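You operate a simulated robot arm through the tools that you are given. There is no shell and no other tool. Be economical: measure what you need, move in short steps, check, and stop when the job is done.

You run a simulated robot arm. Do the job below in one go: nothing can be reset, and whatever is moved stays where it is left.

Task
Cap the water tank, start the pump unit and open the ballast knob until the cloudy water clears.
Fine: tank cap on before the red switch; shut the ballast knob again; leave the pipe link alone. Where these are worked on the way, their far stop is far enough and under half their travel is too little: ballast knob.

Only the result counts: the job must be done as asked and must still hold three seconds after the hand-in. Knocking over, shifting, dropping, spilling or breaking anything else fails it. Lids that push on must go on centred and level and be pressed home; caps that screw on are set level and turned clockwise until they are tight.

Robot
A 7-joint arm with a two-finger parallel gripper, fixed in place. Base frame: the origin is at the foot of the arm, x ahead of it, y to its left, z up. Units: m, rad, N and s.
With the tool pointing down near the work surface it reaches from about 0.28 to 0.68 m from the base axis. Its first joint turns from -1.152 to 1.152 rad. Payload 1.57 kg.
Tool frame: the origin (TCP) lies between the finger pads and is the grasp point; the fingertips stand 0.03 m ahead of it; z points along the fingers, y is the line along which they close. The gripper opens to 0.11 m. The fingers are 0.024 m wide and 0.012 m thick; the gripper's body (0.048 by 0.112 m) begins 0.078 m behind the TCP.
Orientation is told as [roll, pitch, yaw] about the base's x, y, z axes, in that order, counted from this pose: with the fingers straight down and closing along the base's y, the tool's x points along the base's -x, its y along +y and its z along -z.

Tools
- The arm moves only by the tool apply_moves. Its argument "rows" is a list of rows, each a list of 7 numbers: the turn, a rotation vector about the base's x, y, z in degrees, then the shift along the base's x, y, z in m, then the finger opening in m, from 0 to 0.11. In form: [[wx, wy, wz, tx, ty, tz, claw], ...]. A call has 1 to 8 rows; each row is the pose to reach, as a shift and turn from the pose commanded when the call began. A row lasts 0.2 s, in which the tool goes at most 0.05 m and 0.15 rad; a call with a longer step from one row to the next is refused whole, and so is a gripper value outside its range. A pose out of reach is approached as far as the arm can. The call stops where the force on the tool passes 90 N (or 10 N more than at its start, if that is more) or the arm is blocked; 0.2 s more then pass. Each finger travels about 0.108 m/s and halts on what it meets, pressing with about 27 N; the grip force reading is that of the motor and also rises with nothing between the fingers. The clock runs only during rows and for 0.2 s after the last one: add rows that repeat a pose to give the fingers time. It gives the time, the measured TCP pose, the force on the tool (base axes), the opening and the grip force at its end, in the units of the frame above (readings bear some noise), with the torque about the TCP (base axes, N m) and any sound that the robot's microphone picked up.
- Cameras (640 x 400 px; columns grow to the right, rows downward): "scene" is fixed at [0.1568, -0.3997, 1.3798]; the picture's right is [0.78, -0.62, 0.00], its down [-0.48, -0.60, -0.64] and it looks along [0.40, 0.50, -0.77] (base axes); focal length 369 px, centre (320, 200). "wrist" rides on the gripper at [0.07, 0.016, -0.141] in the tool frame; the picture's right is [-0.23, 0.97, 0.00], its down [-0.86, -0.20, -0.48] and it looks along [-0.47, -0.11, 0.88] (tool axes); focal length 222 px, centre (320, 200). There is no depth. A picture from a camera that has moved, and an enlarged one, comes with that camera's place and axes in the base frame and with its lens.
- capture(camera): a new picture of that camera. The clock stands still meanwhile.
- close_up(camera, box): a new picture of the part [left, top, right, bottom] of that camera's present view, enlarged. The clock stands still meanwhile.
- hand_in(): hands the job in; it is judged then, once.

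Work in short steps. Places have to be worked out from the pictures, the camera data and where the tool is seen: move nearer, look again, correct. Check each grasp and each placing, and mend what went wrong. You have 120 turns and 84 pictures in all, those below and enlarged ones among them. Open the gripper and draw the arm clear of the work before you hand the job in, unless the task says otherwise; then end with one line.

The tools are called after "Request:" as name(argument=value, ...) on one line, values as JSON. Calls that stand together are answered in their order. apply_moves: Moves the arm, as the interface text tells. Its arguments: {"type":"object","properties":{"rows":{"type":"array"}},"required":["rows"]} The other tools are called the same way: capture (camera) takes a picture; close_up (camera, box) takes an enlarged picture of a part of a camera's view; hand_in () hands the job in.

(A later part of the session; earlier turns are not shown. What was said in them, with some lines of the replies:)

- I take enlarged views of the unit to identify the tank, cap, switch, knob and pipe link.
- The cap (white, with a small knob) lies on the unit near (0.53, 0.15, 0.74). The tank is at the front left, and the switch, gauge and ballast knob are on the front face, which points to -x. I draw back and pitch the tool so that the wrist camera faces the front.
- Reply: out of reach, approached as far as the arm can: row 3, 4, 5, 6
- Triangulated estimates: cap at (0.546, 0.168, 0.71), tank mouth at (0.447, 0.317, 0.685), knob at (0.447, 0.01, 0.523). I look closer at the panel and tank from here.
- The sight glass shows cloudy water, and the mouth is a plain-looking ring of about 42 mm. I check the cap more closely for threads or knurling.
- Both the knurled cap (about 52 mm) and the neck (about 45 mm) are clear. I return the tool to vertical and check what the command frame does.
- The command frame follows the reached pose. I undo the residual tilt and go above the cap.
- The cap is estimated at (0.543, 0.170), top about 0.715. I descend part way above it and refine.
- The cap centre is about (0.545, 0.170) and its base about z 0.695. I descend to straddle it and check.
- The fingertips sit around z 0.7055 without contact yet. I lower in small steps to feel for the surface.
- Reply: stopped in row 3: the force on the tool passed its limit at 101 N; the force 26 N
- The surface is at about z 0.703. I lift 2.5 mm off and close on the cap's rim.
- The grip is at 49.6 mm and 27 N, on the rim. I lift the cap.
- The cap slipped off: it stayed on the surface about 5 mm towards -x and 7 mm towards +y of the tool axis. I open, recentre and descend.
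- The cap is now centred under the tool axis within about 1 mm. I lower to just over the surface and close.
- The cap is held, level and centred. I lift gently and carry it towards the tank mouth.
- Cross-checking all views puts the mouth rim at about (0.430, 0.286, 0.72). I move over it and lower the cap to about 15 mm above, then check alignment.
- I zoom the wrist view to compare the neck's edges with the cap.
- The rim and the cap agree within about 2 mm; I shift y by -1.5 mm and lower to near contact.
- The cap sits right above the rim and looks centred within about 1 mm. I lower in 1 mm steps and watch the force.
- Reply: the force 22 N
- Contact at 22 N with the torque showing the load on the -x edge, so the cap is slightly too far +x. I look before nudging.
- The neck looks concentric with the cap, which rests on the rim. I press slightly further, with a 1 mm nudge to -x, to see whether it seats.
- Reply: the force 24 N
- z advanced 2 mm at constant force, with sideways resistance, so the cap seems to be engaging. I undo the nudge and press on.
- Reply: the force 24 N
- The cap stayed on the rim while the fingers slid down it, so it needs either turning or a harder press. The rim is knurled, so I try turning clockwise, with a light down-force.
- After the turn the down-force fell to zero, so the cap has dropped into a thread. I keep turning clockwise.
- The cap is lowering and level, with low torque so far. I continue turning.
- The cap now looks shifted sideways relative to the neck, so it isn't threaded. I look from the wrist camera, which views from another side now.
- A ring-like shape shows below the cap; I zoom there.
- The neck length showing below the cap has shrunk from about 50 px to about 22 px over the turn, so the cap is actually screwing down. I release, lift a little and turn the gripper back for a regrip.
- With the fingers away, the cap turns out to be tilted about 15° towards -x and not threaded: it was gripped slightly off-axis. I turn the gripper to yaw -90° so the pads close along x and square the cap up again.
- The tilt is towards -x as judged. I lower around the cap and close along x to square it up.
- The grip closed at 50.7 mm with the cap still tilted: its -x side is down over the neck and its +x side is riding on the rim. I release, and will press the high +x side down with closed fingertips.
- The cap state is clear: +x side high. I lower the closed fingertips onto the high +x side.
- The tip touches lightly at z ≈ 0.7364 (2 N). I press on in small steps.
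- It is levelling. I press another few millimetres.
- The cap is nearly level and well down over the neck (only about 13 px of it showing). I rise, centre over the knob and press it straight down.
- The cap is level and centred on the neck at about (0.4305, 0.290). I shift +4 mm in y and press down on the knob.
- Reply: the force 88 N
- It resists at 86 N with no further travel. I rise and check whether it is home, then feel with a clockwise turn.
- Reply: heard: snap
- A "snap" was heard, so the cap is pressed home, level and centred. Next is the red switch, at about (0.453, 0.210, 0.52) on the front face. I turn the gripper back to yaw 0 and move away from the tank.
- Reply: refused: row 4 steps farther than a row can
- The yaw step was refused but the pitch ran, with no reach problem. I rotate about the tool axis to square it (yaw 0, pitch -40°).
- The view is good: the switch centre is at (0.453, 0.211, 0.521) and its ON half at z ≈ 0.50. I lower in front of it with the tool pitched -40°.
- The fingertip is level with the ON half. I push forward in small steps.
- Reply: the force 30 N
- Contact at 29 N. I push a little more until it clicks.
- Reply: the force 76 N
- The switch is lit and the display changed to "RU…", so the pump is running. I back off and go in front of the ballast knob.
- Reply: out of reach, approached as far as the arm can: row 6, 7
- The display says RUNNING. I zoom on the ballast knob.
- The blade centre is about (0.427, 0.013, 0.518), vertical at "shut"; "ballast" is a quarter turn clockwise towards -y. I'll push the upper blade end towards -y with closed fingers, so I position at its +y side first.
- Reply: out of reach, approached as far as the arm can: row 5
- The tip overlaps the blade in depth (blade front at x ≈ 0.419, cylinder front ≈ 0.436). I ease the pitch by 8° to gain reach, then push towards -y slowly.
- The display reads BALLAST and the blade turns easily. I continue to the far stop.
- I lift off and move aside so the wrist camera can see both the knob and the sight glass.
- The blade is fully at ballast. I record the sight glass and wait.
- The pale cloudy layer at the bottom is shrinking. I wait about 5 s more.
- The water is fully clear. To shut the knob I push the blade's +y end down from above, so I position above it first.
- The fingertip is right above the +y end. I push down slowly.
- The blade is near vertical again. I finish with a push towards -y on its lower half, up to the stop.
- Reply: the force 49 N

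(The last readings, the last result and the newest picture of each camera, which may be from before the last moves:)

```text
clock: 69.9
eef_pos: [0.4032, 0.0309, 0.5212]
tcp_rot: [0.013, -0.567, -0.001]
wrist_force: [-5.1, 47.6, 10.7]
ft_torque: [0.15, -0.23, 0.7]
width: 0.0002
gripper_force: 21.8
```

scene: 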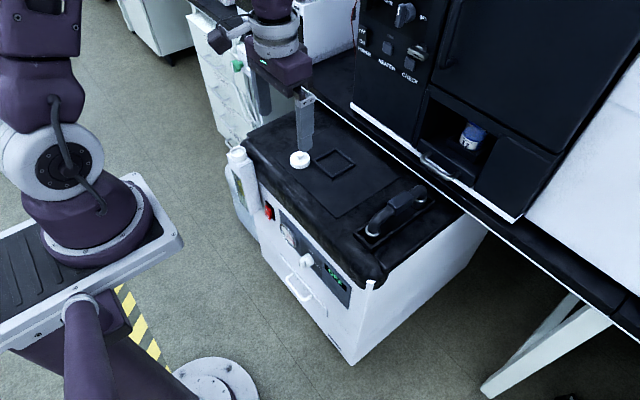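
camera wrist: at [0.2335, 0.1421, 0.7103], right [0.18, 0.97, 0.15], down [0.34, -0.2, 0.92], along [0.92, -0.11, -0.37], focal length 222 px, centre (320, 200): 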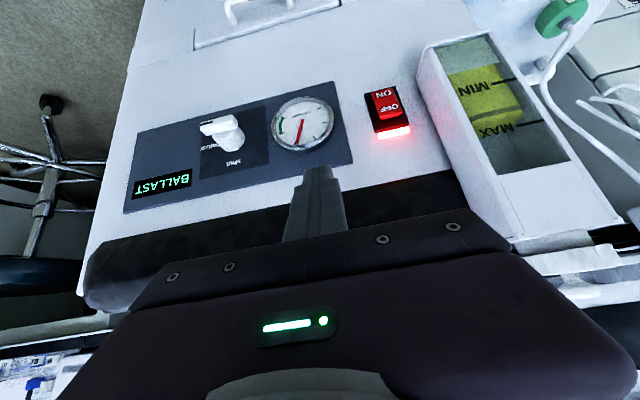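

47 N against the stop: the knob is shut. I back off sideways, rise, and inspect.

Request:
apply_moves(rows=[[0, 0, 0, 0, 0.02, 0, 0.0], [0, 0, 0, 0, 0.03, 0.03, 0.0], [0, -8, 0, 0, 0.06, 0.07, 0.0], [0, -8, 0, -0.01, 0.08, 0.11, 0.04], [0, -8, 0, -0.02, 0.09, 0.13, 0.08]])

Request:
capture(camera="wrist")

Request:
capture(camera="scene")

```text
clock: 71.1
eef_pos: [0.3831, 0.1175, 0.6537]
tcp_rot: [0.002, -0.705, -0.004]
wrist_force: [0.5, 0.0, 0.3]
ft_torque: [0.01, -0.01, -0.01]
width: 0.08
gripper_force: 0.2
```

```text
8 pictures are left
camera wrist: at [0.2382, 0.1333, 0.7152], right [0.18, 0.97, 0.15], down [0.34, -0.2, 0.92], along [0.92, -0.11, -0.37], focal length 222 px, centre (320, 200)
```

wrist: 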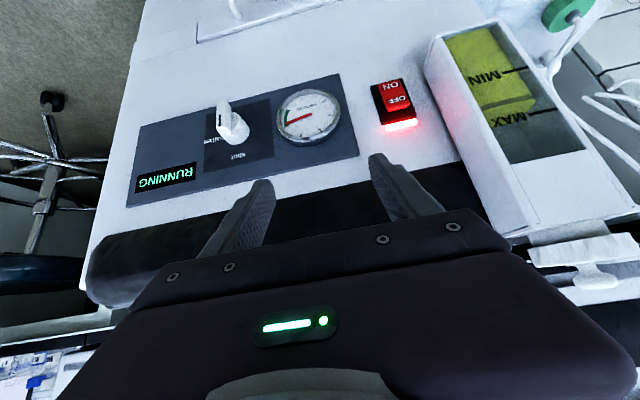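

```text
7 pictures are left
```

scene: 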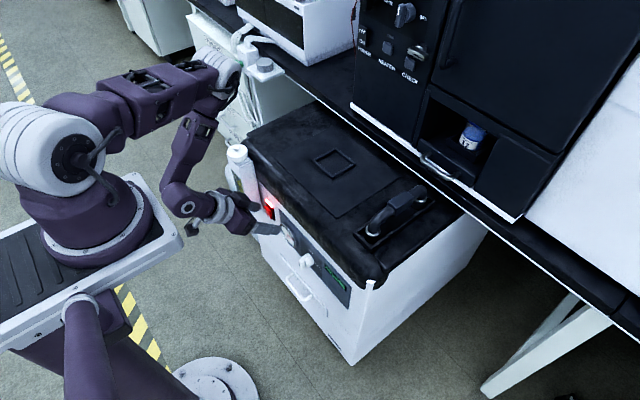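

The display says RUNNING again, the knob is at shut and the water stays clear. I draw the arm clear upward and check the cap once more.

Request:
apply_moves(rows=[[0, 0, 0, 0, -0.01, 0.04, 0.1], [0, 0, 0, 0, -0.02, 0.08, 0.11], [0, 8, 0, 0, -0.03, 0.12, 0.11], [0, 16, 0, 0.01, -0.03, 0.16, 0.11], [0, 24, 0, 0.02, -0.03, 0.2, 0.11], [0, 32, 0, 0.03, -0.03, 0.23, 0.11]])

Request:
close_up(camera="scene", box=[208, 130, 368, 290])

Request:
close_up(camera="scene", box=[208, 130, 272, 170])

```text
clock: 72.5
eef_pos: [0.4141, 0.0858, 0.882]
tcp_rot: [-0.001, -0.147, -0.004]
wrist_force: [-0.4, -0.1, -0.1]
ft_torque: [0.02, -0.02, 0.03]
width: 0.1097
gripper_force: 0.0
```

```text
2.50 times, centred on (288, 210) of scene
camera zoom: at [0.1568, -0.3997, 1.3798], right [0.78, -0.62, 0.0], down [-0.48, -0.6, -0.64], along [0.4, 0.5, -0.77], focal length 922 px, centre (400, 175)
```

zoom: 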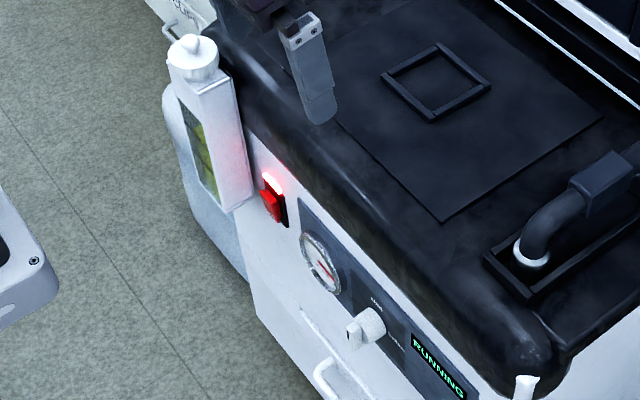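

```text
10.00 times, centred on (240, 150) of scene
camera zoom: at [0.1568, -0.3997, 1.3798], right [0.78, -0.62, 0.0], down [-0.48, -0.6, -0.64], along [0.4, 0.5, -0.77], focal length 3686 px, centre (1120, 700)
```

zoom: 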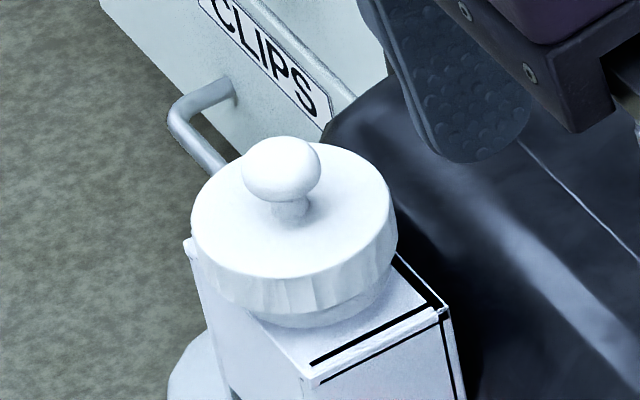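

The cap is seated level, the pump is running, the knob is shut, the water is clear, the pipe link is untouched and the arm is clear. I hand in.

Request:
hand_in()

```text
The job is handed in.
```

The tank cap was pressed on and snapped home before I pressed the red switch, the pump shows RUNNING, the ballast knob stayed open until the water cleared and is shut again, and I left the pipe link alone.
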